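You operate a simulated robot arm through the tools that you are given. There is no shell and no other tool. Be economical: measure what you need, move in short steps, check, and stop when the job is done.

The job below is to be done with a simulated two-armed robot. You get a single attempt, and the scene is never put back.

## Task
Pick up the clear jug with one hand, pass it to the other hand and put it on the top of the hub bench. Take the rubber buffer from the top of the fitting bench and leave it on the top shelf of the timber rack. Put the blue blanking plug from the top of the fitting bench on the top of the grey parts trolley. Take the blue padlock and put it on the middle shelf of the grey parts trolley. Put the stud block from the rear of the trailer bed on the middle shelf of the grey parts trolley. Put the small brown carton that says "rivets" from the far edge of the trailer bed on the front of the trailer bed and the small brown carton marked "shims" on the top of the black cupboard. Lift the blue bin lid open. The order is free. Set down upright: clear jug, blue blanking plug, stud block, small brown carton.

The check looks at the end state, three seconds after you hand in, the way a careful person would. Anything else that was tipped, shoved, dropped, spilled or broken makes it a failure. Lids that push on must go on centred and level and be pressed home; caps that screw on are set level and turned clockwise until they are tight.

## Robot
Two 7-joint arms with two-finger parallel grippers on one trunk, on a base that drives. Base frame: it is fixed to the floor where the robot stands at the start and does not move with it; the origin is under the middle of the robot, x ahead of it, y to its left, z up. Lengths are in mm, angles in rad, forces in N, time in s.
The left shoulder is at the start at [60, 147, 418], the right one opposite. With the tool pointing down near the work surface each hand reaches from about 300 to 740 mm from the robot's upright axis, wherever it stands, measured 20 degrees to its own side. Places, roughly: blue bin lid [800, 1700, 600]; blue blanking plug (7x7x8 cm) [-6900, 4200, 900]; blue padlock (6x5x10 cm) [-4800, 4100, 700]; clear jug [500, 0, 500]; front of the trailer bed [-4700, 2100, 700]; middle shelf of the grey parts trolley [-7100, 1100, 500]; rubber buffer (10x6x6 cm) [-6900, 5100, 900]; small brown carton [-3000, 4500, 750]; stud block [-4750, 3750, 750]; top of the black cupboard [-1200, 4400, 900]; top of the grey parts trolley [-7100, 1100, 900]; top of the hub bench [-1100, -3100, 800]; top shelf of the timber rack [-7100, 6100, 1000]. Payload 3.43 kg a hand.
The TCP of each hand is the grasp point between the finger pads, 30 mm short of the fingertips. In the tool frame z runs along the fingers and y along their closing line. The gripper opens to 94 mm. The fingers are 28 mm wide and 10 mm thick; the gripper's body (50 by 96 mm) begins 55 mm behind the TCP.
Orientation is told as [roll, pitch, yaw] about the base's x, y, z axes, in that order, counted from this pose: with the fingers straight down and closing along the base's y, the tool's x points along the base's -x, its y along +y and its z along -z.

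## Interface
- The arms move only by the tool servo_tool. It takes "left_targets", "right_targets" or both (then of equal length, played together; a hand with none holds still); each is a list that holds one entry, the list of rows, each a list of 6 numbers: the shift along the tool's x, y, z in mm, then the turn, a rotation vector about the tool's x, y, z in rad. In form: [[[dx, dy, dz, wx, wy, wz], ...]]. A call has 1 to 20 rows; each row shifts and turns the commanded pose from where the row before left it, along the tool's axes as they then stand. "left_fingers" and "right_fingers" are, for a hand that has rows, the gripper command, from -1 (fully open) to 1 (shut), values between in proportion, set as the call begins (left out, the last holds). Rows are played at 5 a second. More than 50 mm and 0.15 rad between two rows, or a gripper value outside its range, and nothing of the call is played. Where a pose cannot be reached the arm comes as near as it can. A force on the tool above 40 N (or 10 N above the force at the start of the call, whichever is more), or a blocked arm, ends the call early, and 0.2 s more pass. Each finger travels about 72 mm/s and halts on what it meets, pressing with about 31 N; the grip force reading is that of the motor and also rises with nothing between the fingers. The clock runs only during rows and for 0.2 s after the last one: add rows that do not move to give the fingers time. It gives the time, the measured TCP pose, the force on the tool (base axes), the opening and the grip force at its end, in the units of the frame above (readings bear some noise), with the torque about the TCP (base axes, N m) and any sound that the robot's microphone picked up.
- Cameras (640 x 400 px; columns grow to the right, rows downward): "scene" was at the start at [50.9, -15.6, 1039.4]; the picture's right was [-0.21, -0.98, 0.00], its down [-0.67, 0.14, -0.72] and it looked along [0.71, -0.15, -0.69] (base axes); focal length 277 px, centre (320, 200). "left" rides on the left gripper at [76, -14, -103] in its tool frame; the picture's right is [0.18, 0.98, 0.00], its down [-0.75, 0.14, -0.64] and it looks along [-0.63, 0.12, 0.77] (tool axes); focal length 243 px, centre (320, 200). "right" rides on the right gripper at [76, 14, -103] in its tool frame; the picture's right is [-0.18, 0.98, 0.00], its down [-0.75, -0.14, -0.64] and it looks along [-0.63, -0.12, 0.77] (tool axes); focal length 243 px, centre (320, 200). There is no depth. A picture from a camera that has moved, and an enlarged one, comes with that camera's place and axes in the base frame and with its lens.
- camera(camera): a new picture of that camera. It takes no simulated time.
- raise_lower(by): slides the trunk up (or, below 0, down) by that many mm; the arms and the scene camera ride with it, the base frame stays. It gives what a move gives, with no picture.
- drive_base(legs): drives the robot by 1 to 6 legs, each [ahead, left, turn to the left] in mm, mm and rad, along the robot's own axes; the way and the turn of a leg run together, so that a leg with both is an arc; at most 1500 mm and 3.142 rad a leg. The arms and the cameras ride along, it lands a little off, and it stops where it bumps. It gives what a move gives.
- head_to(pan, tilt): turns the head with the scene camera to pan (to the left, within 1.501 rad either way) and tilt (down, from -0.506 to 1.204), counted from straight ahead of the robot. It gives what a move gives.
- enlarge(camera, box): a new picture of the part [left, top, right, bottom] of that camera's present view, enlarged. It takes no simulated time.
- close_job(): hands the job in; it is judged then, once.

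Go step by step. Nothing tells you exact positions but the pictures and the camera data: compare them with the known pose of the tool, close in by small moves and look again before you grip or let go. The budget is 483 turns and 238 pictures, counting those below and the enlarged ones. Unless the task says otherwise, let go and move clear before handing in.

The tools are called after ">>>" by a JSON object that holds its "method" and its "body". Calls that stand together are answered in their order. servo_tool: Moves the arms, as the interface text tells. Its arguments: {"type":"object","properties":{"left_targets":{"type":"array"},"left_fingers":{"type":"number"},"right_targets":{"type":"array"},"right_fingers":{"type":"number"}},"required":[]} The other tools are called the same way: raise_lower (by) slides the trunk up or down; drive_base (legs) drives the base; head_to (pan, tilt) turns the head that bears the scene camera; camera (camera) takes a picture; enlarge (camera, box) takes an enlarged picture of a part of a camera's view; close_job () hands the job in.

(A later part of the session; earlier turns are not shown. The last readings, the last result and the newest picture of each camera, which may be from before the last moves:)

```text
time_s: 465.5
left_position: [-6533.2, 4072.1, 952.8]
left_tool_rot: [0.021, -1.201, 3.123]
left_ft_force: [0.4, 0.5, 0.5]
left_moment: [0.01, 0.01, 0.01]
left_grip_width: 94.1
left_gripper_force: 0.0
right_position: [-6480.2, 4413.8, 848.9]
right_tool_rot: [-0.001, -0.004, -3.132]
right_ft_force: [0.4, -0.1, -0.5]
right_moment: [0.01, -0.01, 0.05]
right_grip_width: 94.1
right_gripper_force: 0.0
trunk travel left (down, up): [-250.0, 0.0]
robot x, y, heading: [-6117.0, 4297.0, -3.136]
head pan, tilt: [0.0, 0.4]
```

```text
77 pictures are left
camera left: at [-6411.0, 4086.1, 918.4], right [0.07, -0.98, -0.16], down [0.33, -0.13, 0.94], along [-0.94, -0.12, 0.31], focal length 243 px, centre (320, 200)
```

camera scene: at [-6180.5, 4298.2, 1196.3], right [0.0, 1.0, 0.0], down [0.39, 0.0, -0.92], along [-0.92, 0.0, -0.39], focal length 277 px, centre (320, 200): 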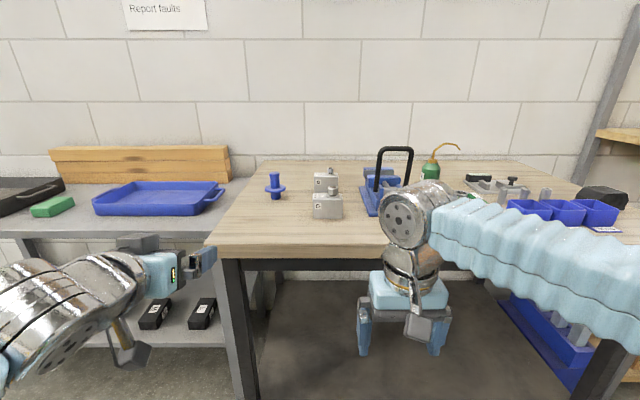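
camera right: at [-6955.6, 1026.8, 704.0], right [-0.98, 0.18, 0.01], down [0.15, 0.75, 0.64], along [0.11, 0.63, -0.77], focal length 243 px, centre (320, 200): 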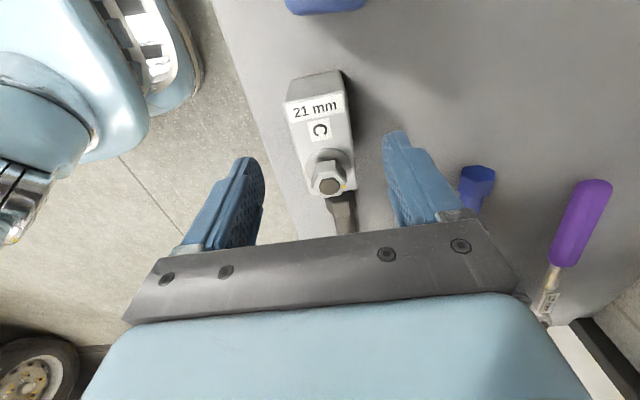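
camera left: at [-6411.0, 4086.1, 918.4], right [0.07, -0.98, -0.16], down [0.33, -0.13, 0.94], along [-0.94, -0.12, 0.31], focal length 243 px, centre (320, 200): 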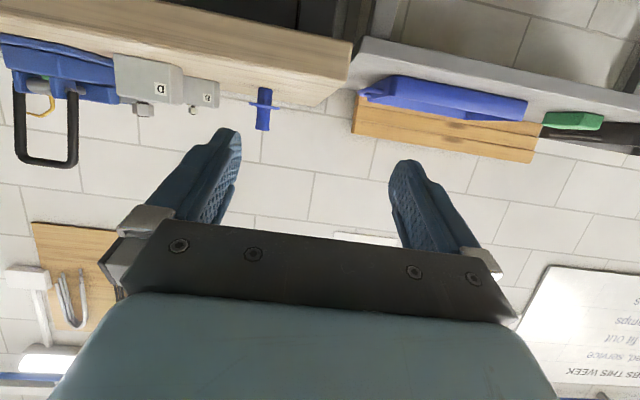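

Triangulated: the plug stands at about [-6946, 4165] with base z≈877 and top z≈957. I'll raise the right hand for clearance, drive closer, and extend the left hand part-way.

>>> {"method": "servo_tool", "body": {"right_targets": [[[10, 0, -40, 0, 0, 0], [10, 0, -40, 0, 0, 0], [10, 0, -40, 0, 0, 0], [0, 0, 0, 0, 0, 0]]]}}

>>> {"method": "drive_base", "body": {"legs": [[0, -94, 0], [190, 0, 0]]}}

>>> {"method": "servo_tool", "body": {"left_targets": [[[-10, 0, 30, 0, 0, 0], [-10, 0, 30, 0, 0, 0], [-12, 0, 30, 0, 0, 0], [-12, 0, 30, 0, 0, 0], [0, 0, 0, 0, 0, 0]]]}}

>>> {"method": "camera", "body": {"camera": "left"}}

>>> {"method": "camera", "body": {"camera": "scene"}}

```text
time_s: 466.5
left_position: [-6533.5, 4072.3, 953.6]
left_tool_rot: [0.021, -1.201, 3.124]
left_ft_force: [1.0, -0.1, 0.2]
left_moment: [0.05, -0.01, 0.0]
left_grip_width: 94.2
left_gripper_force: 0.0
right_position: [-6448.7, 4412.7, 969.2]
right_tool_rot: [0.0, -0.004, -3.133]
right_ft_force: [0.3, -0.1, -0.7]
right_moment: [-0.02, -0.03, 0.01]
right_grip_width: 93.8
right_gripper_force: 0.1
trunk travel left (down, up): [-250.0, 0.0]
robot x, y, heading: [-6116.9, 4295.6, -3.14]
head pan, tilt: [0.0, 0.4]
```

```text
time_s: 468.7
left_position: [-6722.9, 4164.3, 953.0]
left_tool_rot: [0.021, -1.201, 3.122]
left_ft_force: [-0.2, -0.6, 0.0]
left_moment: [-0.01, 0.01, 0.02]
left_grip_width: 94.0
left_gripper_force: 0.1
right_position: [-6636.3, 4507.6, 968.7]
right_tool_rot: [0.0, -0.004, -3.136]
right_ft_force: [-0.1, 0.0, -0.2]
right_moment: [-0.01, 0.0, 0.03]
right_grip_width: 93.9
right_gripper_force: 0.1
trunk travel left (down, up): [-250.0, 0.0]
robot x, y, heading: [-6306.9, 4388.6, -3.139]
head pan, tilt: [0.0, 0.4]
```

```text
time_s: 469.9
left_position: [-6849.7, 4165.2, 950.2]
left_tool_rot: [0.019, -1.199, 3.124]
left_ft_force: [-1.0, -0.1, 0.3]
left_moment: [-0.06, -0.02, 0.03]
left_grip_width: 94.0
left_gripper_force: 0.1
right_position: [-6638.3, 4506.7, 968.8]
right_tool_rot: [-0.001, -0.004, -3.136]
right_ft_force: [0.2, 1.1, 0.9]
right_moment: [-0.02, 0.0, 0.0]
right_grip_width: 94.0
right_gripper_force: 0.1
trunk travel left (down, up): [-250.0, 0.0]
robot x, y, heading: [-6307.1, 4391.4, -3.143]
head pan, tilt: [0.0, 0.4]
```

```text
76 pictures are left
camera left: at [-6726.9, 4179.1, 915.9], right [0.07, -0.98, -0.17], down [0.33, -0.13, 0.94], along [-0.94, -0.12, 0.31], focal length 243 px, centre (320, 200)
```

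left: 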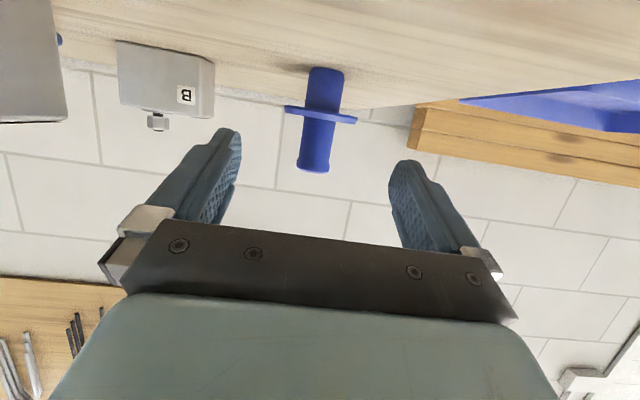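

```text
75 pictures are left
camera scene: at [-6369.0, 4391.2, 1196.3], right [0.0, 1.0, 0.0], down [0.39, 0.0, -0.92], along [-0.92, 0.0, -0.39], focal length 277 px, centre (320, 200)
```

scene: 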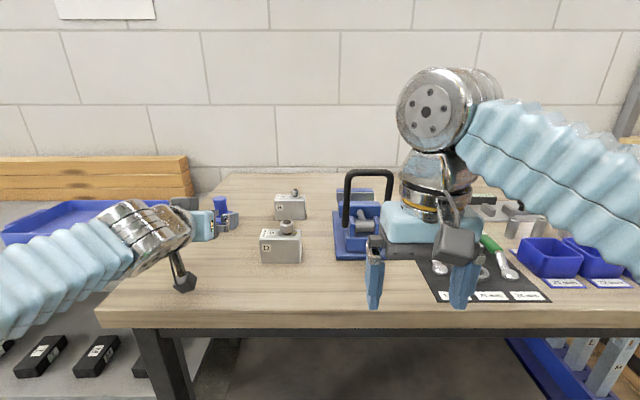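

The plug is centred between the fingers. Advancing to its stem and closing.

>>> {"method": "servo_tool", "body": {"left_targets": [[[-9, 1, 26, 0, 0, 0], [-9, 1, 26, 0, 0, 0], [-8, 1, 25, 0, 0, 0], [0, 0, 0, 0, 0, 0]]]}}

>>> {"method": "camera", "body": {"camera": "left"}}

```text
time_s: 470.9
left_position: [-6930.1, 4161.6, 947.3]
left_tool_rot: [0.021, -1.201, 3.121]
left_ft_force: [-0.5, -0.9, 0.2]
left_moment: [0.01, 0.01, 0.05]
left_grip_width: 94.0
left_gripper_force: 0.0
right_position: [-6637.6, 4507.1, 968.6]
right_tool_rot: [-0.002, -0.006, -3.136]
right_ft_force: [-0.2, 0.3, 0.5]
right_moment: [-0.03, -0.01, 0.05]
right_grip_width: 94.0
right_gripper_force: 0.1
trunk travel left (down, up): [-250.0, 0.0]
robot x, y, heading: [-6309.4, 4392.2, -3.141]
head pan, tilt: [0.0, 0.4]
```

```text
74 pictures are left
camera left: at [-6808.5, 4176.0, 912.7], right [0.07, -0.98, -0.16], down [0.33, -0.13, 0.94], along [-0.94, -0.12, 0.31], focal length 243 px, centre (320, 200)
```

left: 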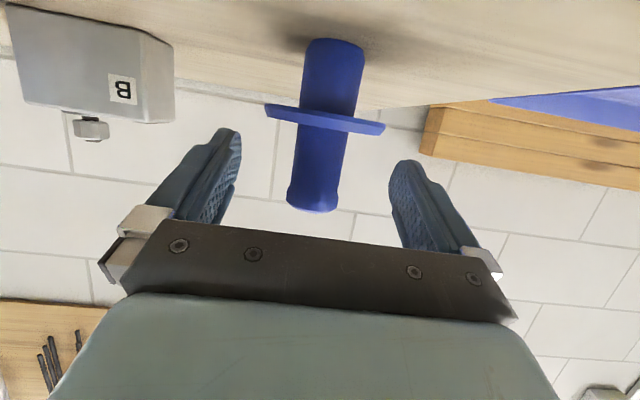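

Stem lies within the pads. Closing and lifting a little.

>>> {"method": "servo_tool", "body": {"left_targets": [[[0, 0, 0, 0, 0, 0], [0, 0, 0, 0, 0, 0], [0, 0, 0, 0, 0, 0], [0, 0, 0, 0, 0, 0], [0, 0, 0, 0, 0, 0], [-14, 0, -5.4, 0, 0, 0], [-28, 0, -11, 0, 0, 0], [0, 0, 0, 0, 0, 0]]], "left_fingers": 1}}

>>> {"method": "camera", "body": {"camera": "left"}}

```text
time_s: 472.7
left_position: [-6929.9, 4163.0, 992.1]
left_tool_rot: [0.022, -1.2, 3.123]
left_ft_force: [0.5, 0.0, -0.8]
left_moment: [-0.01, 0.01, -0.02]
left_grip_width: 31.8
left_gripper_force: 31.3
right_position: [-6636.2, 4507.2, 968.5]
right_tool_rot: [0.001, -0.006, -3.134]
right_ft_force: [-0.3, 0.7, -0.3]
right_moment: [0.02, 0.0, 0.01]
right_grip_width: 93.8
right_gripper_force: 0.1
trunk travel left (down, up): [-250.0, 0.0]
robot x, y, heading: [-6305.9, 4388.0, -3.133]
head pan, tilt: [0.0, 0.4]
```

```text
73 pictures are left
camera left: at [-6807.6, 4176.3, 958.0], right [0.07, -0.98, -0.16], down [0.33, -0.13, 0.94], along [-0.94, -0.12, 0.31], focal length 243 px, centre (320, 200)
```

left: 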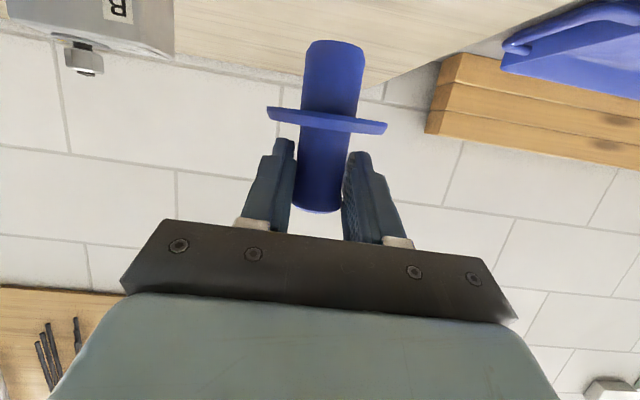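

The plug is held upright. I'll back off and move north to the buffer.

>>> {"method": "drive_base", "body": {"legs": [[-350, 0, 0], [0, -530, 0]]}}

>>> {"method": "head_to", "body": {"pan": -0.15, "tilt": 0.35}}

>>> {"method": "camera", "body": {"camera": "scene"}}

```text
time_s: 477.7
left_position: [-6582.5, 4699.1, 992.8]
left_tool_rot: [0.019, -1.202, 3.119]
left_ft_force: [-1.6, 0.2, -0.7]
left_moment: [0.0, -0.01, 0.0]
left_grip_width: 32.0
left_gripper_force: 31.0
right_position: [-6287.9, 5043.7, 968.9]
right_tool_rot: [-0.001, -0.005, -3.139]
right_ft_force: [0.1, 0.3, 0.4]
right_moment: [-0.02, 0.0, 0.02]
right_grip_width: 94.0
right_gripper_force: 0.0
trunk travel left (down, up): [-250.0, 0.0]
robot x, y, heading: [-5957.9, 4921.3, 3.135]
head pan, tilt: [0.0, 0.4]
```

```text
time_s: 478.4
left_position: [-6581.8, 4699.9, 992.5]
left_tool_rot: [0.022, -1.202, 3.119]
left_ft_force: [0.1, -0.4, -1.0]
left_moment: [0.0, -0.02, 0.01]
left_grip_width: 31.8
left_gripper_force: 30.8
right_position: [-6287.7, 5042.2, 968.6]
right_tool_rot: [0.0, -0.006, -3.14]
right_ft_force: [-1.2, 0.5, 0.9]
right_moment: [0.03, 0.02, 0.01]
right_grip_width: 94.0
right_gripper_force: 0.1
trunk travel left (down, up): [-250.0, 0.0]
robot x, y, heading: [-5958.2, 4925.8, 3.13]
head pan, tilt: [-0.15, 0.351]
```

```text
72 pictures are left
camera scene: at [-6019.6, 4940.4, 1200.8], right [0.15, 0.99, 0.0], down [0.34, -0.05, -0.94], along [-0.93, 0.14, -0.34], focal length 277 px, centre (320, 200)
```

scene: 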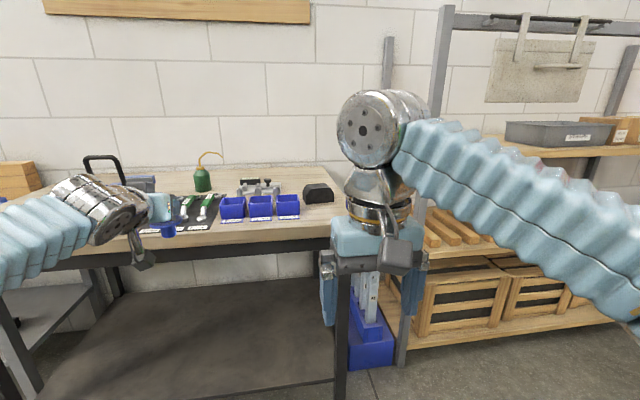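

The buffer is at about [-6897, 5065]. I need to see which way it lies; zooming.

>>> {"method": "enlarge", "body": {"camera": "scene", "box": [270, 165, 350, 215]}}

```text
8.00 times, centred on (310, 190) of scene
camera zoom: at [-6019.6, 4940.4, 1200.8], right [0.15, 0.99, 0.0], down [0.34, -0.05, -0.94], along [-0.93, 0.14, -0.34], focal length 2213 px, centre (400, 280)
```

zoom: 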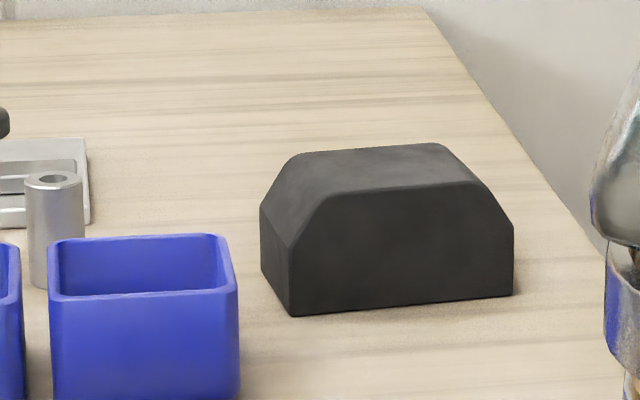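

It lies with its 97 mm length along y and 60 mm along x, so I'll grip along x with the right hand turned 90° and vertical. I'll retract the left hand with the plug, turn the right hand and approach.

>>> {"method": "servo_tool", "body": {"left_targets": [[[14.5, 0, -37.3, 0, 0, 0], [14.5, 0, -37.3, 0, 0, 0], [14.5, 0, -37.3, 0, 0, 0], [14.5, 0, -37.3, 0, 0, 0], [14.5, 0, -37.3, 0, 0, 0], [0, 0, 0, 0, 0, 0], [0, 0, 0, 0, 0, 0], [0, 0, 0, 0, 0, 0], [0, 0, 0, 0, 0, 0], [0, 0, 0, 0, 0, 0], [0, 0, 0, 0, 0, 0], [0, 0, 0, 0, 0, 0]]], "right_targets": [[[0, 0, 0, 0, 0, 0.14], [0, 0, 0, 0, 0, 0.14], [0, 0, 0, 0, 0, 0.14], [0, 0, 0, 0, 0, 0.14], [0, 0, 0, 0, 0, 0.14], [0, 0, 0, 0, 0, 0.14], [0, 0, 0, 0, 0, 0.14], [0, 0, 0, 0, 0, 0.14], [0, 0, 0, 0, 0, 0.14], [0, 0, 0, 0, 0, 0.14], [0, 0, 0, 0, 0, 0.14], [0, 0, 0, 0, 0, 0.03]]]}}

>>> {"method": "servo_tool", "body": {"right_targets": [[[0, 35, 0, 0, 0, 0], [0, 35, 0, 0, 0, 0], [0, 35, 0, 0, 0, 0], [0, 35, 0, 0, 0, 0], [0, 0, 0, 0, 0, 0]]]}}

```text
time_s: 481.0
left_position: [-6381.7, 4697.3, 992.5]
left_tool_rot: [0.021, -1.201, 3.118]
left_ft_force: [-0.6, 0.1, -0.8]
left_moment: [0.02, -0.04, 0.02]
left_grip_width: 31.6
left_gripper_force: 30.9
right_position: [-6287.3, 5043.1, 967.7]
right_tool_rot: [0.005, 0.001, 1.572]
right_ft_force: [-0.6, -0.5, 0.5]
right_moment: [-0.01, 0.02, 0.02]
right_grip_width: 94.1
right_gripper_force: 0.1
trunk travel left (down, up): [-250.0, 0.0]
robot x, y, heading: [-5956.6, 4926.6, 3.135]
head pan, tilt: [-0.15, 0.351]
```

```text
time_s: 482.2
left_position: [-6381.3, 4697.6, 992.0]
left_tool_rot: [0.02, -1.2, 3.12]
left_ft_force: [0.1, -0.9, -0.9]
left_moment: [-0.02, 0.03, -0.02]
left_grip_width: 31.6
left_gripper_force: 30.7
right_position: [-6428.1, 5043.4, 970.5]
right_tool_rot: [0.006, 0.0, 1.577]
right_ft_force: [-0.6, 0.5, -0.1]
right_moment: [0.0, -0.01, 0.01]
right_grip_width: 94.0
right_gripper_force: 0.0
trunk travel left (down, up): [-250.0, 0.0]
robot x, y, heading: [-5958.2, 4922.0, 3.137]
head pan, tilt: [-0.15, 0.351]
```

Driving forward to the bench.

>>> {"method": "drive_base", "body": {"legs": [[390, 0, 0]]}}

>>> {"method": "camera", "body": {"camera": "right"}}

>>> {"method": "camera", "body": {"camera": "scene"}}

```text
time_s: 484.6
left_position: [-6772.1, 4698.0, 991.7]
left_tool_rot: [0.021, -1.201, 3.121]
left_ft_force: [-0.2, -0.4, -1.4]
left_moment: [-0.02, -0.02, -0.03]
left_grip_width: 31.5
left_gripper_force: 31.6
right_position: [-6818.1, 5043.8, 968.7]
right_tool_rot: [0.007, -0.001, 1.575]
right_ft_force: [0.6, -0.5, -0.5]
right_moment: [0.01, -0.01, 0.01]
right_grip_width: 94.0
right_gripper_force: 0.0
trunk travel left (down, up): [-250.0, 0.0]
robot x, y, heading: [-6345.4, 4923.9, 3.14]
head pan, tilt: [-0.15, 0.351]
```

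```text
70 pictures are left
camera right: at [-6829.6, 4966.8, 1072.1], right [-0.98, 0.18, 0.01], down [0.14, 0.75, 0.64], along [0.11, 0.63, -0.77], focal length 243 px, centre (320, 200)
```

right: 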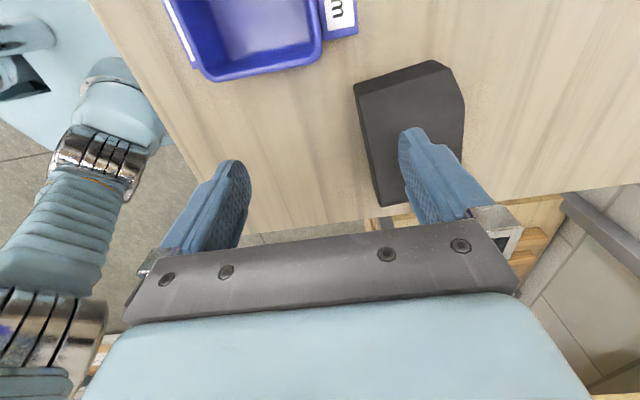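

```text
69 pictures are left
camera scene: at [-6409.9, 4941.1, 1200.8], right [0.15, 0.99, 0.0], down [0.34, -0.05, -0.94], along [-0.93, 0.14, -0.34], focal length 277 px, centre (320, 200)
```

scene: 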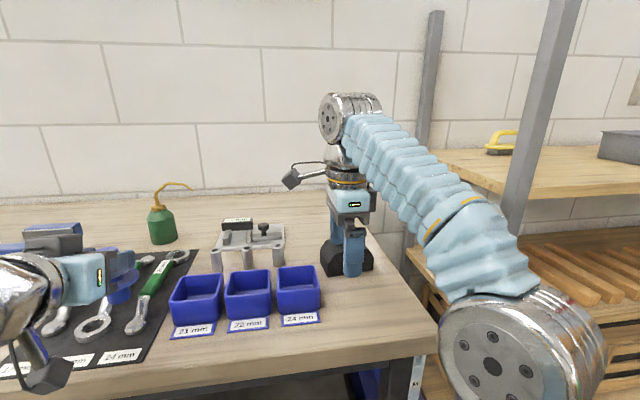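

Coming straight down would exceed the arm's height there, so I'll lower the hand just north of the buffer and slide it over from its low chamfered end. First I shift north and lower.

>>> {"method": "drive_base", "body": {"legs": [[0, -70, 0]]}}

>>> {"method": "servo_tool", "body": {"right_targets": [[[0, 0, 0, 0, 0, -0.1], [-20, 0, 0, 0, 0, 0], [-10, 0, 0, 0, 0, 0], [0, 0, 20, 0, 0, 0], [0, 0, 20, 0, 0, 0], [0, 0, 15, 0, 0, 0], [0, 0, 0, 0, 0, 0]]]}}

>>> {"method": "camera", "body": {"camera": "right"}}

```text
time_s: 485.7
left_position: [-6771.4, 4769.1, 992.7]
left_tool_rot: [0.023, -1.202, 3.12]
left_ft_force: [0.3, 0.0, -0.9]
left_moment: [0.03, -0.01, 0.02]
left_grip_width: 31.6
left_gripper_force: 31.0
right_position: [-6815.9, 5115.2, 968.9]
right_tool_rot: [0.008, 0.001, 1.576]
right_ft_force: [0.2, 0.1, 0.3]
right_moment: [-0.01, -0.03, 0.0]
right_grip_width: 94.1
right_gripper_force: 0.1
trunk travel left (down, up): [-250.0, 0.0]
robot x, y, heading: [-6347.5, 4995.2, 3.136]
head pan, tilt: [-0.15, 0.351]
```

```text
time_s: 487.3
left_position: [-6770.8, 4769.4, 990.6]
left_tool_rot: [0.021, -1.2, 3.12]
left_ft_force: [0.0, 0.3, -0.3]
left_moment: [-0.01, -0.02, 0.04]
left_grip_width: 31.3
left_gripper_force: 31.1
right_position: [-6821.6, 5145.9, 915.0]
right_tool_rot: [0.008, -0.001, 1.675]
right_ft_force: [-0.3, 0.8, -1.1]
right_moment: [-0.02, 0.02, 0.04]
right_grip_width: 94.1
right_gripper_force: 0.0
trunk travel left (down, up): [-250.0, 0.0]
robot x, y, heading: [-6347.3, 4997.3, 3.139]
head pan, tilt: [-0.15, 0.351]
```

```text
68 pictures are left
camera right: at [-6825.6, 5066.7, 1017.1], right [-1.0, 0.08, 0.01], down [0.07, 0.76, 0.64], along [0.05, 0.64, -0.77], focal length 243 px, centre (320, 200)
```

right: 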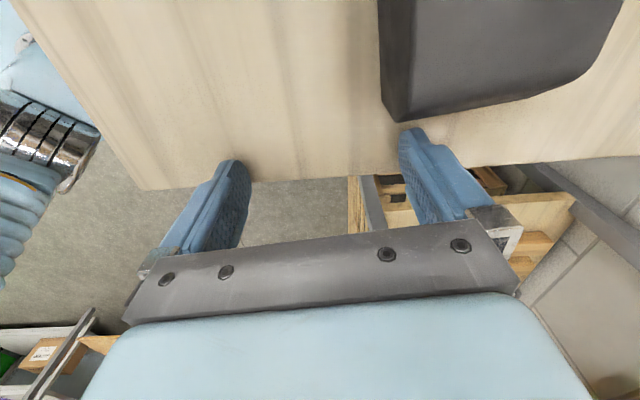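

Now I'll reach outward north of the buffer, then slide along it.

>>> {"method": "servo_tool", "body": {"right_targets": [[[-6, 23, 0, 0, 0, -0.04], [-6, 23, 0, 0, 0, 0], [0, 24, 0, 0, 0, 0], [0, 0, 0, 0, 0, 0]]]}}

>>> {"method": "camera", "body": {"camera": "right"}}

```text
time_s: 488.3
left_position: [-6771.0, 4768.8, 991.0]
left_tool_rot: [0.021, -1.202, 3.121]
left_ft_force: [-1.1, 0.2, -0.4]
left_moment: [-0.03, 0.04, 0.04]
left_grip_width: 31.4
left_gripper_force: 31.3
right_position: [-6890.6, 5147.8, 915.2]
right_tool_rot: [0.006, 0.0, 1.716]
right_ft_force: [-0.4, 0.7, -0.2]
right_moment: [-0.02, 0.0, 0.01]
right_grip_width: 94.3
right_gripper_force: 0.1
trunk travel left (down, up): [-250.0, 0.0]
robot x, y, heading: [-6348.1, 5000.7, 3.142]
head pan, tilt: [-0.15, 0.351]
```

```text
67 pictures are left
camera right: at [-6893.0, 5068.9, 1017.8], right [-1.0, 0.04, 0.01], down [0.04, 0.77, 0.64], along [0.02, 0.64, -0.77], focal length 243 px, centre (320, 200)
```

right: 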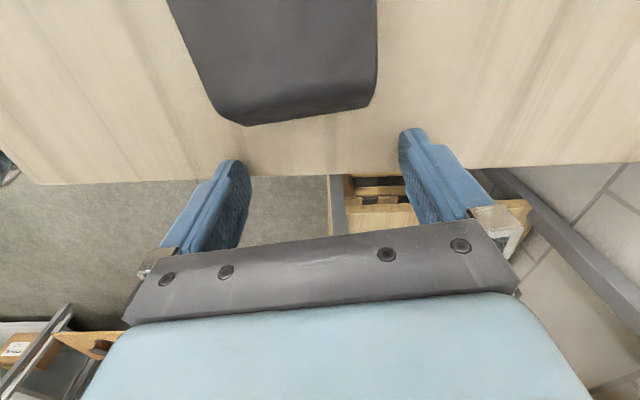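

Aligned with the buffer's axis. Sliding over it, then closing.

>>> {"method": "servo_tool", "body": {"right_targets": [[[15, 0, 0, 0, 0, 0], [15, 0, 0, 0, 0, 0], [15, 0, 0, 0, 0, 0], [15, 0, 0, 0, 0, 0], [13, 0, 0, 0, 0, 0], [0, 0, 0, 0, 0, 0]]]}}

>>> {"method": "servo_tool", "body": {"right_targets": [[[0, 0, 0, 0, 0, 0], [0, 0, 0, 0, 0, 0], [0, 0, 0, 0, 0, 0], [0, 0, 0, 0, 0, 0]]], "right_fingers": 1}}

>>> {"method": "camera", "body": {"camera": "right"}}

```text
time_s: 489.7
left_position: [-6770.7, 4768.8, 991.3]
left_tool_rot: [0.022, -1.2, 3.121]
left_ft_force: [-0.2, 0.1, -1.1]
left_moment: [0.0, -0.04, -0.01]
left_grip_width: 31.1
left_gripper_force: 31.0
right_position: [-6880.2, 5075.7, 914.6]
right_tool_rot: [0.008, -0.001, 1.716]
right_ft_force: [-0.5, 0.1, 0.1]
right_moment: [0.0, -0.01, -0.04]
right_grip_width: 94.2
right_gripper_force: 0.1
trunk travel left (down, up): [-250.0, 0.0]
robot x, y, heading: [-6349.1, 4995.3, 3.143]
head pan, tilt: [-0.15, 0.351]
```

```text
time_s: 490.7
left_position: [-6771.8, 4768.0, 991.3]
left_tool_rot: [0.021, -1.201, 3.12]
left_ft_force: [0.1, 0.3, -0.8]
left_moment: [0.01, 0.01, -0.03]
left_grip_width: 31.4
left_gripper_force: 31.0
right_position: [-6881.7, 5075.9, 914.2]
right_tool_rot: [0.007, -0.001, 1.717]
right_ft_force: [-2.8, -0.5, 4.1]
right_moment: [-0.04, -0.06, -0.11]
right_grip_width: 62.9
right_gripper_force: 31.4
trunk travel left (down, up): [-250.0, 0.0]
robot x, y, heading: [-6346.5, 4996.1, 3.144]
head pan, tilt: [-0.15, 0.351]
```

```text
66 pictures are left
camera right: at [-6882.5, 4996.5, 1017.6], right [-1.0, 0.04, 0.01], down [0.04, 0.77, 0.64], along [0.02, 0.64, -0.77], focal length 243 px, centre (320, 200)
```

right: 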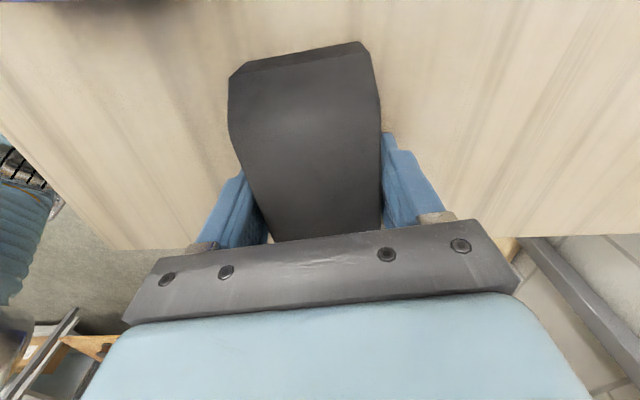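

Gripped at 63 mm. I'll lift a little and back the base away.

>>> {"method": "servo_tool", "body": {"right_targets": [[[0, -4, -8, 0, 0, 0], [0, -8, -8, 0, 0, 0], [0, -12, -8, 0, 0, 0], [0, 0, 0, 0, 0, 0]]]}}

>>> {"method": "drive_base", "body": {"legs": [[-300, 0, 0]]}}

>>> {"method": "head_to", "body": {"pan": -0.5, "tilt": 0.3}}

>>> {"method": "camera", "body": {"camera": "scene"}}

```text
time_s: 491.7
left_position: [-6772.1, 4769.2, 991.8]
left_tool_rot: [0.021, -1.202, 3.119]
left_ft_force: [-0.7, 0.0, -1.5]
left_moment: [-0.02, 0.04, -0.01]
left_grip_width: 31.2
left_gripper_force: 31.8
right_position: [-6856.5, 5077.9, 937.6]
right_tool_rot: [0.006, 0.001, 1.716]
right_ft_force: [-0.3, 0.1, -2.7]
right_moment: [0.03, 0.03, 0.04]
right_grip_width: 62.5
right_gripper_force: 30.9
trunk travel left (down, up): [-250.0, 0.0]
robot x, y, heading: [-6347.4, 4994.6, 3.14]
head pan, tilt: [-0.15, 0.351]
```

```text
time_s: 493.7
left_position: [-6472.3, 4768.2, 992.0]
left_tool_rot: [0.021, -1.203, 3.121]
left_ft_force: [0.1, -0.7, -1.3]
left_moment: [-0.01, 0.0, 0.0]
left_grip_width: 31.3
left_gripper_force: 30.7
right_position: [-6557.2, 5078.0, 937.8]
right_tool_rot: [0.009, 0.0, 1.716]
right_ft_force: [-1.0, 0.3, -1.8]
right_moment: [0.03, -0.02, -0.01]
right_grip_width: 62.8
right_gripper_force: 31.2
trunk travel left (down, up): [-250.0, 0.0]
robot x, y, heading: [-6051.7, 4993.6, 3.14]
head pan, tilt: [-0.15, 0.351]
```

```text
time_s: 494.5
left_position: [-6471.8, 4768.6, 991.6]
left_tool_rot: [0.022, -1.202, 3.121]
left_ft_force: [0.5, -0.2, -0.6]
left_moment: [0.02, -0.02, 0.03]
left_grip_width: 30.8
left_gripper_force: 30.5
right_position: [-6557.0, 5078.5, 938.0]
right_tool_rot: [0.006, -0.002, 1.715]
right_ft_force: [0.3, 0.5, -2.2]
right_moment: [0.05, -0.01, 0.03]
right_grip_width: 62.6
right_gripper_force: 31.3
trunk travel left (down, up): [-250.0, 0.0]
robot x, y, heading: [-6044.8, 4995.7, 3.138]
head pan, tilt: [-0.499, 0.3]
```

```text
65 pictures are left
camera scene: at [-6099.9, 5042.0, 1205.5], right [0.48, 0.88, 0.0], down [0.26, -0.14, -0.96], along [-0.84, 0.46, -0.3], focal length 277 px, centre (320, 200)
```

scene: 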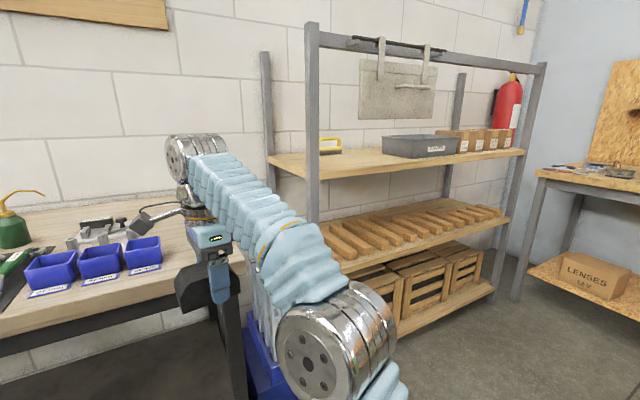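

The rack's top shelf (z≈1000) is too high for a vertical hand. I'll re-grip: turn the buffer so its length points ahead, set it on the bench's front strip, then take it with the hand tilted forward.

>>> {"method": "servo_tool", "body": {"right_targets": [[[0, 0, 0, 0, 0, -0.14], [0, 0, 0, 0, 0, -0.14], [0, 0, 0, 0, 0, -0.14], [0, 0, 0, 0, 0, -0.14], [0, 0, 0, 0, 0, -0.14], [0, 0, 0, 0, 0, -0.14], [0, 0, 0, 0, 0, -0.14], [0, 0, 0, 0, 0, -0.14], [0, 0, 0, 0, 0, -0.14], [0, 0, 0, 0, 0, -0.14], [0, 0, 0, 0, 0, 0]]]}}

>>> {"method": "drive_base", "body": {"legs": [[195, -25, 0]]}}

>>> {"method": "head_to", "body": {"pan": -0.15, "tilt": 0.5}}

>>> {"method": "camera", "body": {"camera": "scene"}}

```text
time_s: 496.9
left_position: [-6472.4, 4769.3, 992.2]
left_tool_rot: [0.021, -1.199, 3.121]
left_ft_force: [-0.4, -0.4, -0.2]
left_moment: [0.0, -0.04, -0.01]
left_grip_width: 30.8
left_gripper_force: 31.2
right_position: [-6556.8, 5077.7, 937.9]
right_tool_rot: [0.0, -0.008, 3.116]
right_ft_force: [-0.8, -0.6, -2.7]
right_moment: [0.01, 0.03, 0.0]
right_grip_width: 62.5
right_gripper_force: 31.2
trunk travel left (down, up): [-250.0, 0.0]
robot x, y, heading: [-6050.2, 4991.3, 3.137]
head pan, tilt: [-0.499, 0.3]
```

```text
time_s: 498.5
left_position: [-6667.9, 4793.2, 992.2]
left_tool_rot: [0.02, -1.201, 3.121]
left_ft_force: [0.0, 0.1, -1.3]
left_moment: [0.02, 0.02, 0.01]
left_grip_width: 30.8
left_gripper_force: 30.9
right_position: [-6753.5, 5102.1, 937.9]
right_tool_rot: [0.0, -0.006, 3.117]
right_ft_force: [-0.7, 0.6, -2.5]
right_moment: [0.01, 0.03, 0.03]
right_grip_width: 62.2
right_gripper_force: 30.5
trunk travel left (down, up): [-250.0, 0.0]
robot x, y, heading: [-6248.3, 5019.3, -3.14]
head pan, tilt: [-0.499, 0.3]
```

```text
time_s: 499.4
left_position: [-6667.8, 4791.9, 991.0]
left_tool_rot: [0.019, -1.202, 3.122]
left_ft_force: [0.4, -0.7, -1.6]
left_moment: [-0.02, 0.03, 0.02]
left_grip_width: 31.1
left_gripper_force: 31.3
right_position: [-6752.6, 5101.8, 937.2]
right_tool_rot: [0.001, -0.009, 3.117]
right_ft_force: [-0.5, -0.9, -2.9]
right_moment: [-0.01, 0.02, -0.01]
right_grip_width: 62.2
right_gripper_force: 30.2
trunk travel left (down, up): [-250.0, 0.0]
robot x, y, heading: [-6243.8, 5021.3, -3.143]
head pan, tilt: [-0.15, 0.499]
```

```text
64 pictures are left
camera scene: at [-6304.2, 5036.2, 1187.2], right [0.15, 0.99, 0.0], down [0.47, -0.07, -0.88], along [-0.87, 0.13, -0.48], focal length 277 px, centre (320, 200)
```

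scene: 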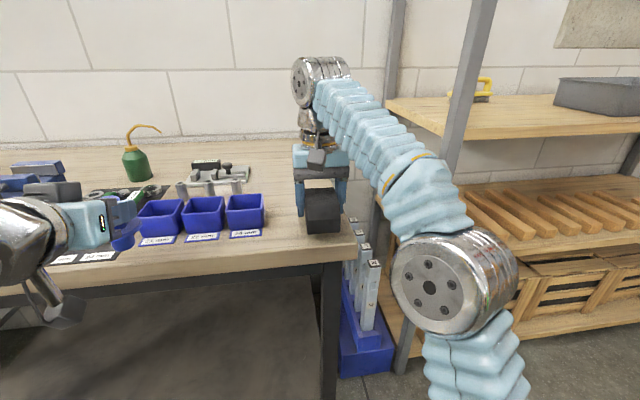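

The buffer is above the front strip. Lowering and releasing, then lifting clear.

>>> {"method": "servo_tool", "body": {"right_targets": [[[0, 0, 7, 0, 0, 0], [0, 0, 6, 0, 0, 0], [0, 0, 5, 0, 0, 0], [0, 0, 4, 0, 0, 0], [0, 0, 2, 0, 0, 0], [0, 0, 0, 0, 0, 0]]]}}

>>> {"method": "servo_tool", "body": {"right_targets": [[[0, 0, 0, 0, 0, 0], [0, 0, 0, 0, 0, 0], [0, 0, 0, 0, 0, 0], [10, 0, -15, 0, 0, 0], [20, 0, -15, 0, 0, 0], [20, 0, -15, 0, 0, 0], [30, 0, -15, 0, 0, 0], [40, 0, 0, 0, 0, 0], [40, 0, 0, 0, 0, 0], [0, 0, 0, 0, 0, 0]]], "right_fingers": -1}}

>>> {"method": "camera", "body": {"camera": "scene"}}

```text
time_s: 500.8
left_position: [-6667.3, 4792.6, 990.9]
left_tool_rot: [0.02, -1.2, 3.124]
left_ft_force: [0.3, -0.3, -0.8]
left_moment: [0.0, -0.01, -0.02]
left_grip_width: 30.8
left_gripper_force: 31.1
right_position: [-6753.2, 5103.8, 914.4]
right_tool_rot: [0.002, -0.01, 3.117]
right_ft_force: [-9.3, -0.6, 18.4]
right_moment: [-0.17, -0.96, -0.25]
right_grip_width: 62.3
right_gripper_force: 31.2
trunk travel left (down, up): [-250.0, 0.0]
robot x, y, heading: [-6242.0, 5019.5, -3.14]
head pan, tilt: [-0.15, 0.499]
```

```text
time_s: 503.0
left_position: [-6667.4, 4793.8, 992.0]
left_tool_rot: [0.023, -1.2, 3.121]
left_ft_force: [0.4, 0.2, -0.7]
left_moment: [-0.02, 0.0, 0.01]
left_grip_width: 31.0
left_gripper_force: 30.4
right_position: [-6592.9, 5099.4, 971.9]
right_tool_rot: [0.0, -0.007, 3.118]
right_ft_force: [0.5, -0.1, 0.6]
right_moment: [-0.03, 0.03, -0.02]
right_grip_width: 94.1
right_gripper_force: 0.0
trunk travel left (down, up): [-250.0, 0.0]
robot x, y, heading: [-6240.9, 5019.6, -3.143]
head pan, tilt: [-0.15, 0.499]
```

```text
63 pictures are left
camera scene: at [-6303.8, 5036.2, 1187.2], right [0.15, 0.99, 0.0], down [0.47, -0.07, -0.88], along [-0.87, 0.13, -0.48], focal length 277 px, centre (320, 200)
```

scene: 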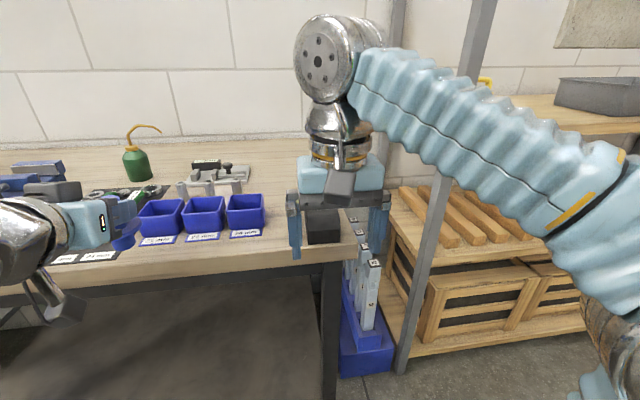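

Now I'll back off a bit and tilt the right hand forward by 1.2 rad for the re-grip.

>>> {"method": "drive_base", "body": {"legs": [[-170, 0, 0]]}}

>>> {"method": "servo_tool", "body": {"right_targets": [[[-40, 0, 0, 0, 0, 0], [-40, 0, 0, 0, 0, 0], [0, 0, 0, 0, -0.134, 0], [0, 0, 0, 0, -0.134, 0], [0, 0, 0, 0, -0.134, 0], [0, 0, 0, 0, -0.134, 0], [0, 0, 0, 0, -0.134, 0], [0, 0, 0, 0, -0.134, 0], [0, 0, 0, 0, -0.134, 0], [0, 0, 0, 0, -0.134, 0], [0, 0, 0, 0, -0.134, 0], [0, 0, 0, 0, 0, 0]]]}}

>>> {"method": "camera", "body": {"camera": "right"}}

>>> {"method": "camera", "body": {"camera": "scene"}}

```text
time_s: 504.4
left_position: [-6495.3, 4793.5, 990.8]
left_tool_rot: [0.021, -1.201, 3.122]
left_ft_force: [-0.4, 0.2, -1.0]
left_moment: [0.0, -0.01, 0.02]
left_grip_width: 30.6
left_gripper_force: 30.9
right_position: [-6421.2, 5100.4, 973.0]
right_tool_rot: [0.001, -0.008, 3.116]
right_ft_force: [-0.6, -0.7, -0.2]
right_moment: [-0.04, -0.03, -0.04]
right_grip_width: 94.0
right_gripper_force: 0.1
trunk travel left (down, up): [-250.0, 0.0]
robot x, y, heading: [-6071.9, 5021.1, -3.141]
head pan, tilt: [-0.15, 0.499]
```

```text
time_s: 507.0
left_position: [-6494.7, 4793.1, 991.8]
left_tool_rot: [0.021, -1.201, 3.122]
left_ft_force: [-0.4, 0.3, -1.3]
left_moment: [0.01, -0.03, 0.01]
left_grip_width: 30.6
left_gripper_force: 31.1
right_position: [-6501.1, 5100.6, 972.6]
right_tool_rot: [0.004, -1.214, 3.115]
right_ft_force: [-0.5, -0.4, -0.6]
right_moment: [-0.01, 0.0, 0.02]
right_grip_width: 93.8
right_gripper_force: 0.1
trunk travel left (down, up): [-250.0, 0.0]
robot x, y, heading: [-6072.0, 5017.3, -3.143]
head pan, tilt: [-0.15, 0.499]
```

```text
62 pictures are left
camera right: at [-6377.5, 5082.9, 937.6], right [-0.09, -0.98, 0.17], down [0.34, 0.13, 0.93], along [-0.94, 0.14, 0.32], focal length 243 px, centre (320, 200)
```

right: 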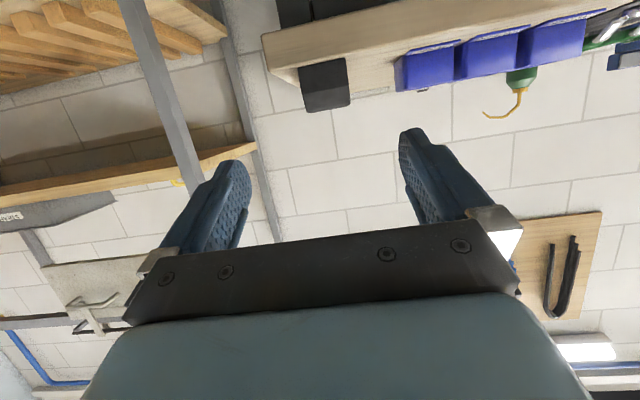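

```text
61 pictures are left
camera scene: at [-6131.4, 5036.2, 1187.2], right [0.15, 0.99, 0.0], down [0.47, -0.07, -0.88], along [-0.87, 0.13, -0.48], focal length 277 px, centre (320, 200)
```

scene: 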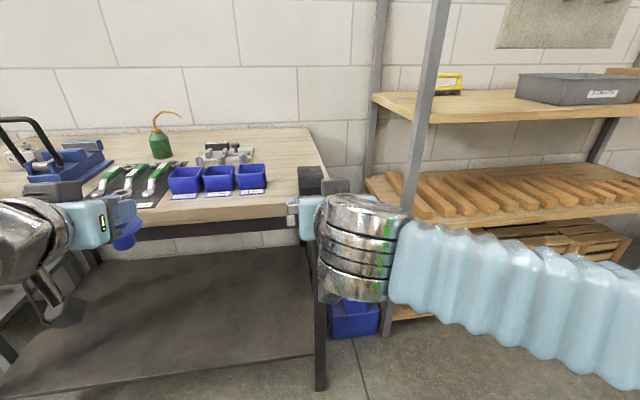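

Well aligned at y≈5100. I'll drive 150 mm in, lower and slide the fingers along the buffer's sides.

>>> {"method": "drive_base", "body": {"legs": [[148, 0, 0]]}}

>>> {"method": "servo_tool", "body": {"right_targets": [[[29, 0, 11, 0, 0, 0], [29, 0, 10.7, 0, 0, 0], [0, 0, 0, 0, 0, 0]]]}}

>>> {"method": "camera", "body": {"camera": "right"}}

```text
time_s: 508.4
left_position: [-6642.8, 4793.7, 992.8]
left_tool_rot: [0.02, -1.202, 3.122]
left_ft_force: [0.0, 0.2, -1.6]
left_moment: [-0.02, -0.01, -0.02]
left_grip_width: 28.7
left_gripper_force: 30.7
right_position: [-6649.7, 5101.3, 973.1]
right_tool_rot: [0.002, -1.213, 3.117]
right_ft_force: [0.4, 0.3, 0.4]
right_moment: [-0.01, 0.0, -0.01]
right_grip_width: 94.0
right_gripper_force: 0.0
trunk travel left (down, up): [-250.0, 0.0]
robot x, y, heading: [-6221.0, 5021.4, -3.14]
head pan, tilt: [-0.15, 0.499]
```

```text
time_s: 509.2
left_position: [-6644.0, 4792.8, 991.0]
left_tool_rot: [0.02, -1.201, 3.122]
left_ft_force: [-0.4, 1.0, -0.7]
left_moment: [-0.01, 0.0, -0.02]
left_grip_width: 28.5
left_gripper_force: 31.3
right_position: [-6648.6, 5099.1, 911.5]
right_tool_rot: [0.001, -1.213, 3.117]
right_ft_force: [0.7, 0.4, -0.5]
right_moment: [-0.01, -0.01, 0.02]
right_grip_width: 94.2
right_gripper_force: 0.2
trunk travel left (down, up): [-250.0, 0.0]
robot x, y, heading: [-6222.2, 5017.3, -3.141]
head pan, tilt: [-0.15, 0.499]
```

```text
60 pictures are left
camera right: at [-6526.0, 5081.2, 875.5], right [-0.09, -0.98, 0.17], down [0.34, 0.13, 0.93], along [-0.94, 0.14, 0.32], focal length 243 px, centre (320, 200)
```

right: 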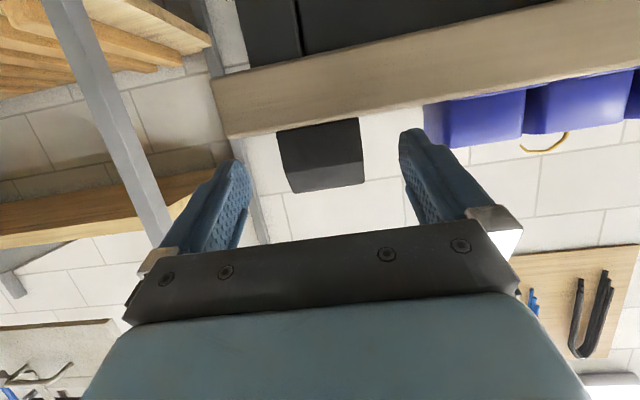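

The left grip width has shrunk slightly (31.8→28.5), so I'll check the plug.

>>> {"method": "camera", "body": {"camera": "left"}}

```text
59 pictures are left
camera left: at [-6521.1, 4806.6, 957.1], right [0.07, -0.98, -0.16], down [0.33, -0.13, 0.94], along [-0.94, -0.12, 0.31], focal length 243 px, centre (320, 200)
```

left: 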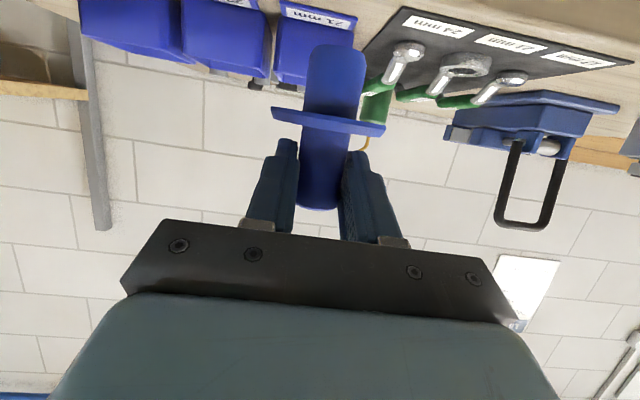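

The plug is still well held. Continuing with the buffer: sliding forward and closing.

>>> {"method": "servo_tool", "body": {"right_targets": [[[-9.8, 0, 26, 0, 0, 0], [-9.8, 0, 26, 0, 0, 0], [-9.8, 0, 26, 0, 0, 0], [0, 0, 0, 0, 0, 0]]]}}

>>> {"method": "servo_tool", "body": {"right_targets": [[[0, 0, 0, 0, 0, 0], [0, 0, 0, 0, 0, 0], [0, 0, 0, 0, 0, 0], [-19, 0, -7, 0, 0, 0], [-38, 0, -14, 0, 0, 0], [-38, 0, -14, 0, 0, 0], [-38, 0, -14, 0, 0, 0], [0, 0, 0, 0, 0, 0]]], "right_fingers": 1}}

>>> {"method": "camera", "body": {"camera": "right"}}

```text
time_s: 510.2
left_position: [-6644.3, 4793.0, 991.9]
left_tool_rot: [0.02, -1.201, 3.122]
left_ft_force: [0.9, 0.2, -1.1]
left_moment: [-0.02, -0.02, 0.02]
left_grip_width: 28.8
left_gripper_force: 31.5
right_position: [-6733.0, 5102.9, 912.2]
right_tool_rot: [0.001, -1.215, 3.116]
right_ft_force: [-0.2, 0.6, -0.2]
right_moment: [-0.01, 0.01, -0.03]
right_grip_width: 94.0
right_gripper_force: 0.0
trunk travel left (down, up): [-250.0, 0.0]
robot x, y, heading: [-6219.3, 5023.3, -3.136]
head pan, tilt: [-0.15, 0.499]
```

```text
time_s: 512.0
left_position: [-6643.6, 4793.1, 991.1]
left_tool_rot: [0.021, -1.199, 3.123]
left_ft_force: [1.0, 0.4, -0.7]
left_moment: [0.03, -0.01, -0.03]
left_grip_width: 28.7
left_gripper_force: 30.7
right_position: [-6734.6, 5102.0, 1052.8]
right_tool_rot: [0.003, -1.214, 3.118]
right_ft_force: [0.3, -0.3, -3.3]
right_moment: [0.0, -0.02, 0.0]
right_grip_width: 62.7
right_gripper_force: 31.1
trunk travel left (down, up): [-250.0, 0.0]
robot x, y, heading: [-6220.7, 5023.8, -3.139]
head pan, tilt: [-0.15, 0.499]
```

```text
58 pictures are left
camera right: at [-6611.6, 5083.9, 1017.8], right [-0.09, -0.98, 0.17], down [0.34, 0.13, 0.93], along [-0.94, 0.14, 0.32], focal length 243 px, centre (320, 200)
```

right: 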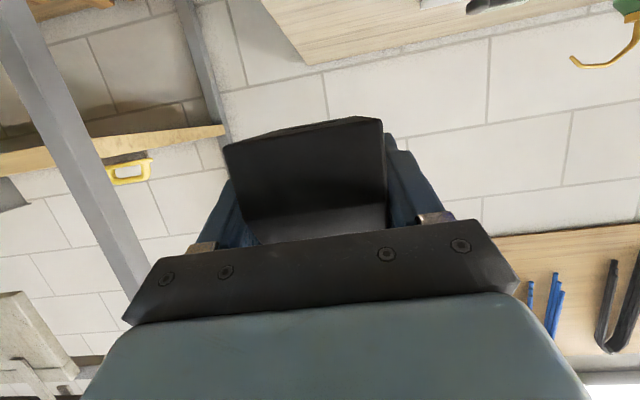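

Held well at height. I'll back off, and move north in front of the timber rack.

>>> {"method": "servo_tool", "body": {"right_targets": [[[-28, 0, -10.5, 0, 0, 0], [0, 0, 0, 0, 0, 0]]]}}

>>> {"method": "drive_base", "body": {"legs": [[-300, 0, 0], [0, -560, 0]]}}

>>> {"method": "head_to", "body": {"pan": -0.1, "tilt": 0.2}}

>>> {"method": "camera", "body": {"camera": "scene"}}

>>> {"method": "camera", "body": {"camera": "right"}}

```text
time_s: 512.6
left_position: [-6644.3, 4792.8, 992.1]
left_tool_rot: [0.02, -1.202, 3.122]
left_ft_force: [0.2, -0.2, -1.6]
left_moment: [0.0, 0.04, 0.0]
left_grip_width: 28.2
left_gripper_force: 31.4
right_position: [-6734.5, 5101.6, 1082.3]
right_tool_rot: [0.002, -1.214, 3.117]
right_ft_force: [0.0, -0.5, -2.5]
right_moment: [-0.01, -0.06, -0.03]
right_grip_width: 62.4
right_gripper_force: 31.1
trunk travel left (down, up): [-250.0, 0.0]
robot x, y, heading: [-6218.2, 5022.5, -3.141]
head pan, tilt: [-0.15, 0.499]
```

```text
time_s: 517.5
left_position: [-6345.4, 5357.5, 991.3]
left_tool_rot: [0.021, -1.2, 3.115]
left_ft_force: [0.1, -0.2, -2.1]
left_moment: [0.04, 0.0, 0.01]
left_grip_width: 28.3
left_gripper_force: 31.0
right_position: [-6435.3, 5666.5, 1083.1]
right_tool_rot: [0.002, -1.212, 3.109]
right_ft_force: [0.1, -0.2, -2.3]
right_moment: [-0.01, -0.03, 0.0]
right_grip_width: 62.2
right_gripper_force: 30.7
trunk travel left (down, up): [-250.0, 0.0]
robot x, y, heading: [-5921.1, 5581.4, 3.134]
head pan, tilt: [-0.15, 0.499]
```

```text
time_s: 518.3
left_position: [-6346.7, 5358.5, 991.6]
left_tool_rot: [0.023, -1.199, 3.116]
left_ft_force: [-0.6, 0.7, -1.7]
left_moment: [-0.01, -0.01, 0.0]
left_grip_width: 28.1
left_gripper_force: 31.0
right_position: [-6434.1, 5668.4, 1082.6]
right_tool_rot: [0.002, -1.213, 3.109]
right_ft_force: [0.7, 0.3, -2.9]
right_moment: [-0.01, -0.05, 0.01]
right_grip_width: 62.5
right_gripper_force: 31.6
trunk travel left (down, up): [-250.0, 0.0]
robot x, y, heading: [-5919.3, 5583.2, 3.133]
head pan, tilt: [-0.099, 0.201]
```

```text
57 pictures are left
camera scene: at [-5984.0, 5593.8, 1214.8], right [0.1, 0.99, 0.0], down [0.2, -0.02, -0.98], along [-0.97, 0.1, -0.2], focal length 277 px, centre (320, 200)
```

scene: 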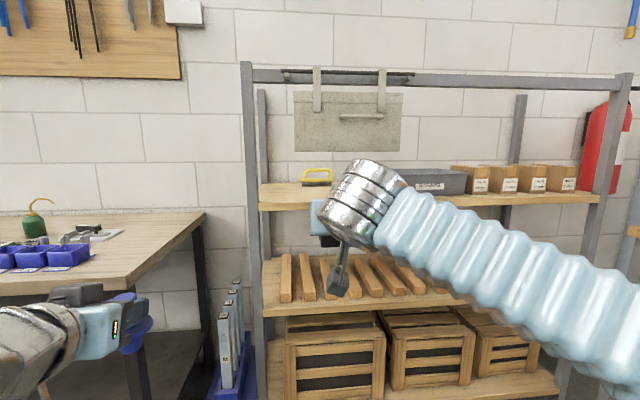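

```text
56 pictures are left
camera right: at [-6311.7, 5648.4, 1047.2], right [-0.09, -0.98, 0.17], down [0.34, 0.13, 0.93], along [-0.94, 0.15, 0.32], focal length 243 px, centre (320, 200)
```

right: 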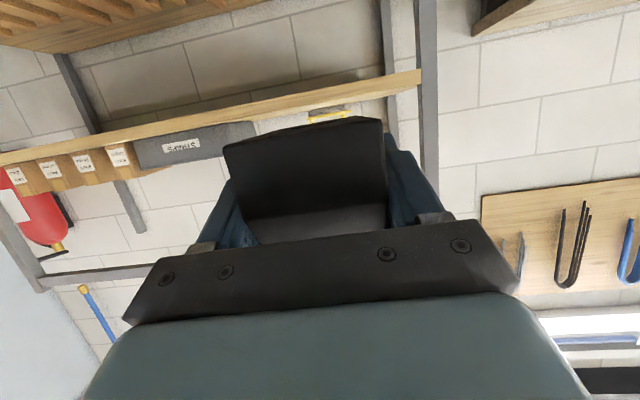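

The shelf top is at z≈1025, front edge x≈-6865. I'll raise slightly, shift 60 mm south so the left hand stays clear of the rack post, and drive in.

>>> {"method": "servo_tool", "body": {"right_targets": [[[-19, 0, -7, 0, 0, 0], [0, 0, 0, 0, 0, 0]]]}}

>>> {"method": "drive_base", "body": {"legs": [[0, 60, 0], [390, 0, 0]]}}

>>> {"method": "camera", "body": {"camera": "scene"}}

>>> {"method": "camera", "body": {"camera": "right"}}

```text
time_s: 518.9
left_position: [-6345.2, 5357.5, 990.9]
left_tool_rot: [0.021, -1.201, 3.116]
left_ft_force: [-0.5, 0.4, -1.7]
left_moment: [-0.01, -0.02, 0.02]
left_grip_width: 28.2
left_gripper_force: 31.4
right_position: [-6433.6, 5667.4, 1102.6]
right_tool_rot: [0.002, -1.213, 3.11]
right_ft_force: [-0.1, 0.1, -3.2]
right_moment: [0.03, -0.07, 0.02]
right_grip_width: 62.2
right_gripper_force: 31.1
trunk travel left (down, up): [-250.0, 0.0]
robot x, y, heading: [-5921.6, 5584.1, 3.139]
head pan, tilt: [-0.099, 0.201]
```

```text
time_s: 521.9
left_position: [-6736.3, 5298.0, 990.8]
left_tool_rot: [0.02, -1.2, 3.117]
left_ft_force: [-0.2, 0.4, 0.0]
left_moment: [0.01, -0.01, 0.02]
left_grip_width: 28.4
left_gripper_force: 31.0
right_position: [-6824.1, 5607.8, 1101.4]
right_tool_rot: [0.001, -1.213, 3.112]
right_ft_force: [-0.4, -0.5, -2.1]
right_moment: [-0.03, -0.02, 0.03]
right_grip_width: 62.1
right_gripper_force: 31.2
trunk travel left (down, up): [-250.0, 0.0]
robot x, y, heading: [-6315.4, 5524.7, 3.139]
head pan, tilt: [-0.099, 0.201]
```

```text
55 pictures are left
camera scene: at [-6374.7, 5535.4, 1214.8], right [0.1, 0.99, 0.0], down [0.2, -0.02, -0.98], along [-0.97, 0.1, -0.2], focal length 277 px, centre (320, 200)
```

scene: 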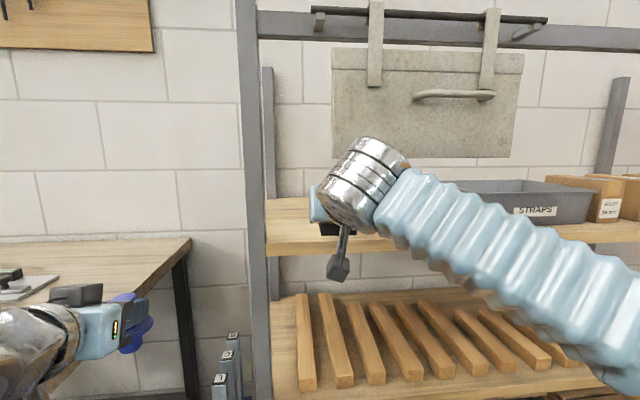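

```text
54 pictures are left
camera right: at [-6702.0, 5589.1, 1067.4], right [-0.09, -0.98, 0.17], down [0.34, 0.13, 0.93], along [-0.94, 0.14, 0.32], focal length 243 px, centre (320, 200)
```

right: 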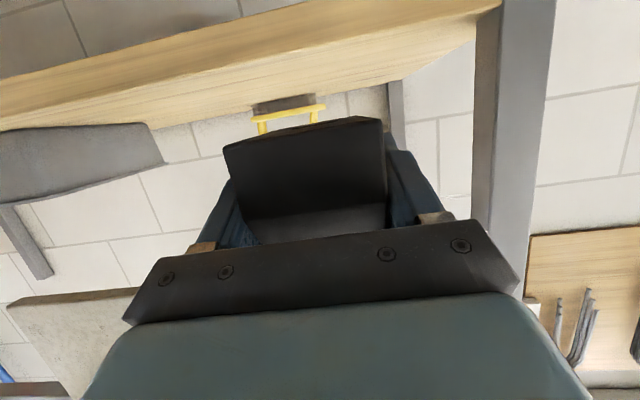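

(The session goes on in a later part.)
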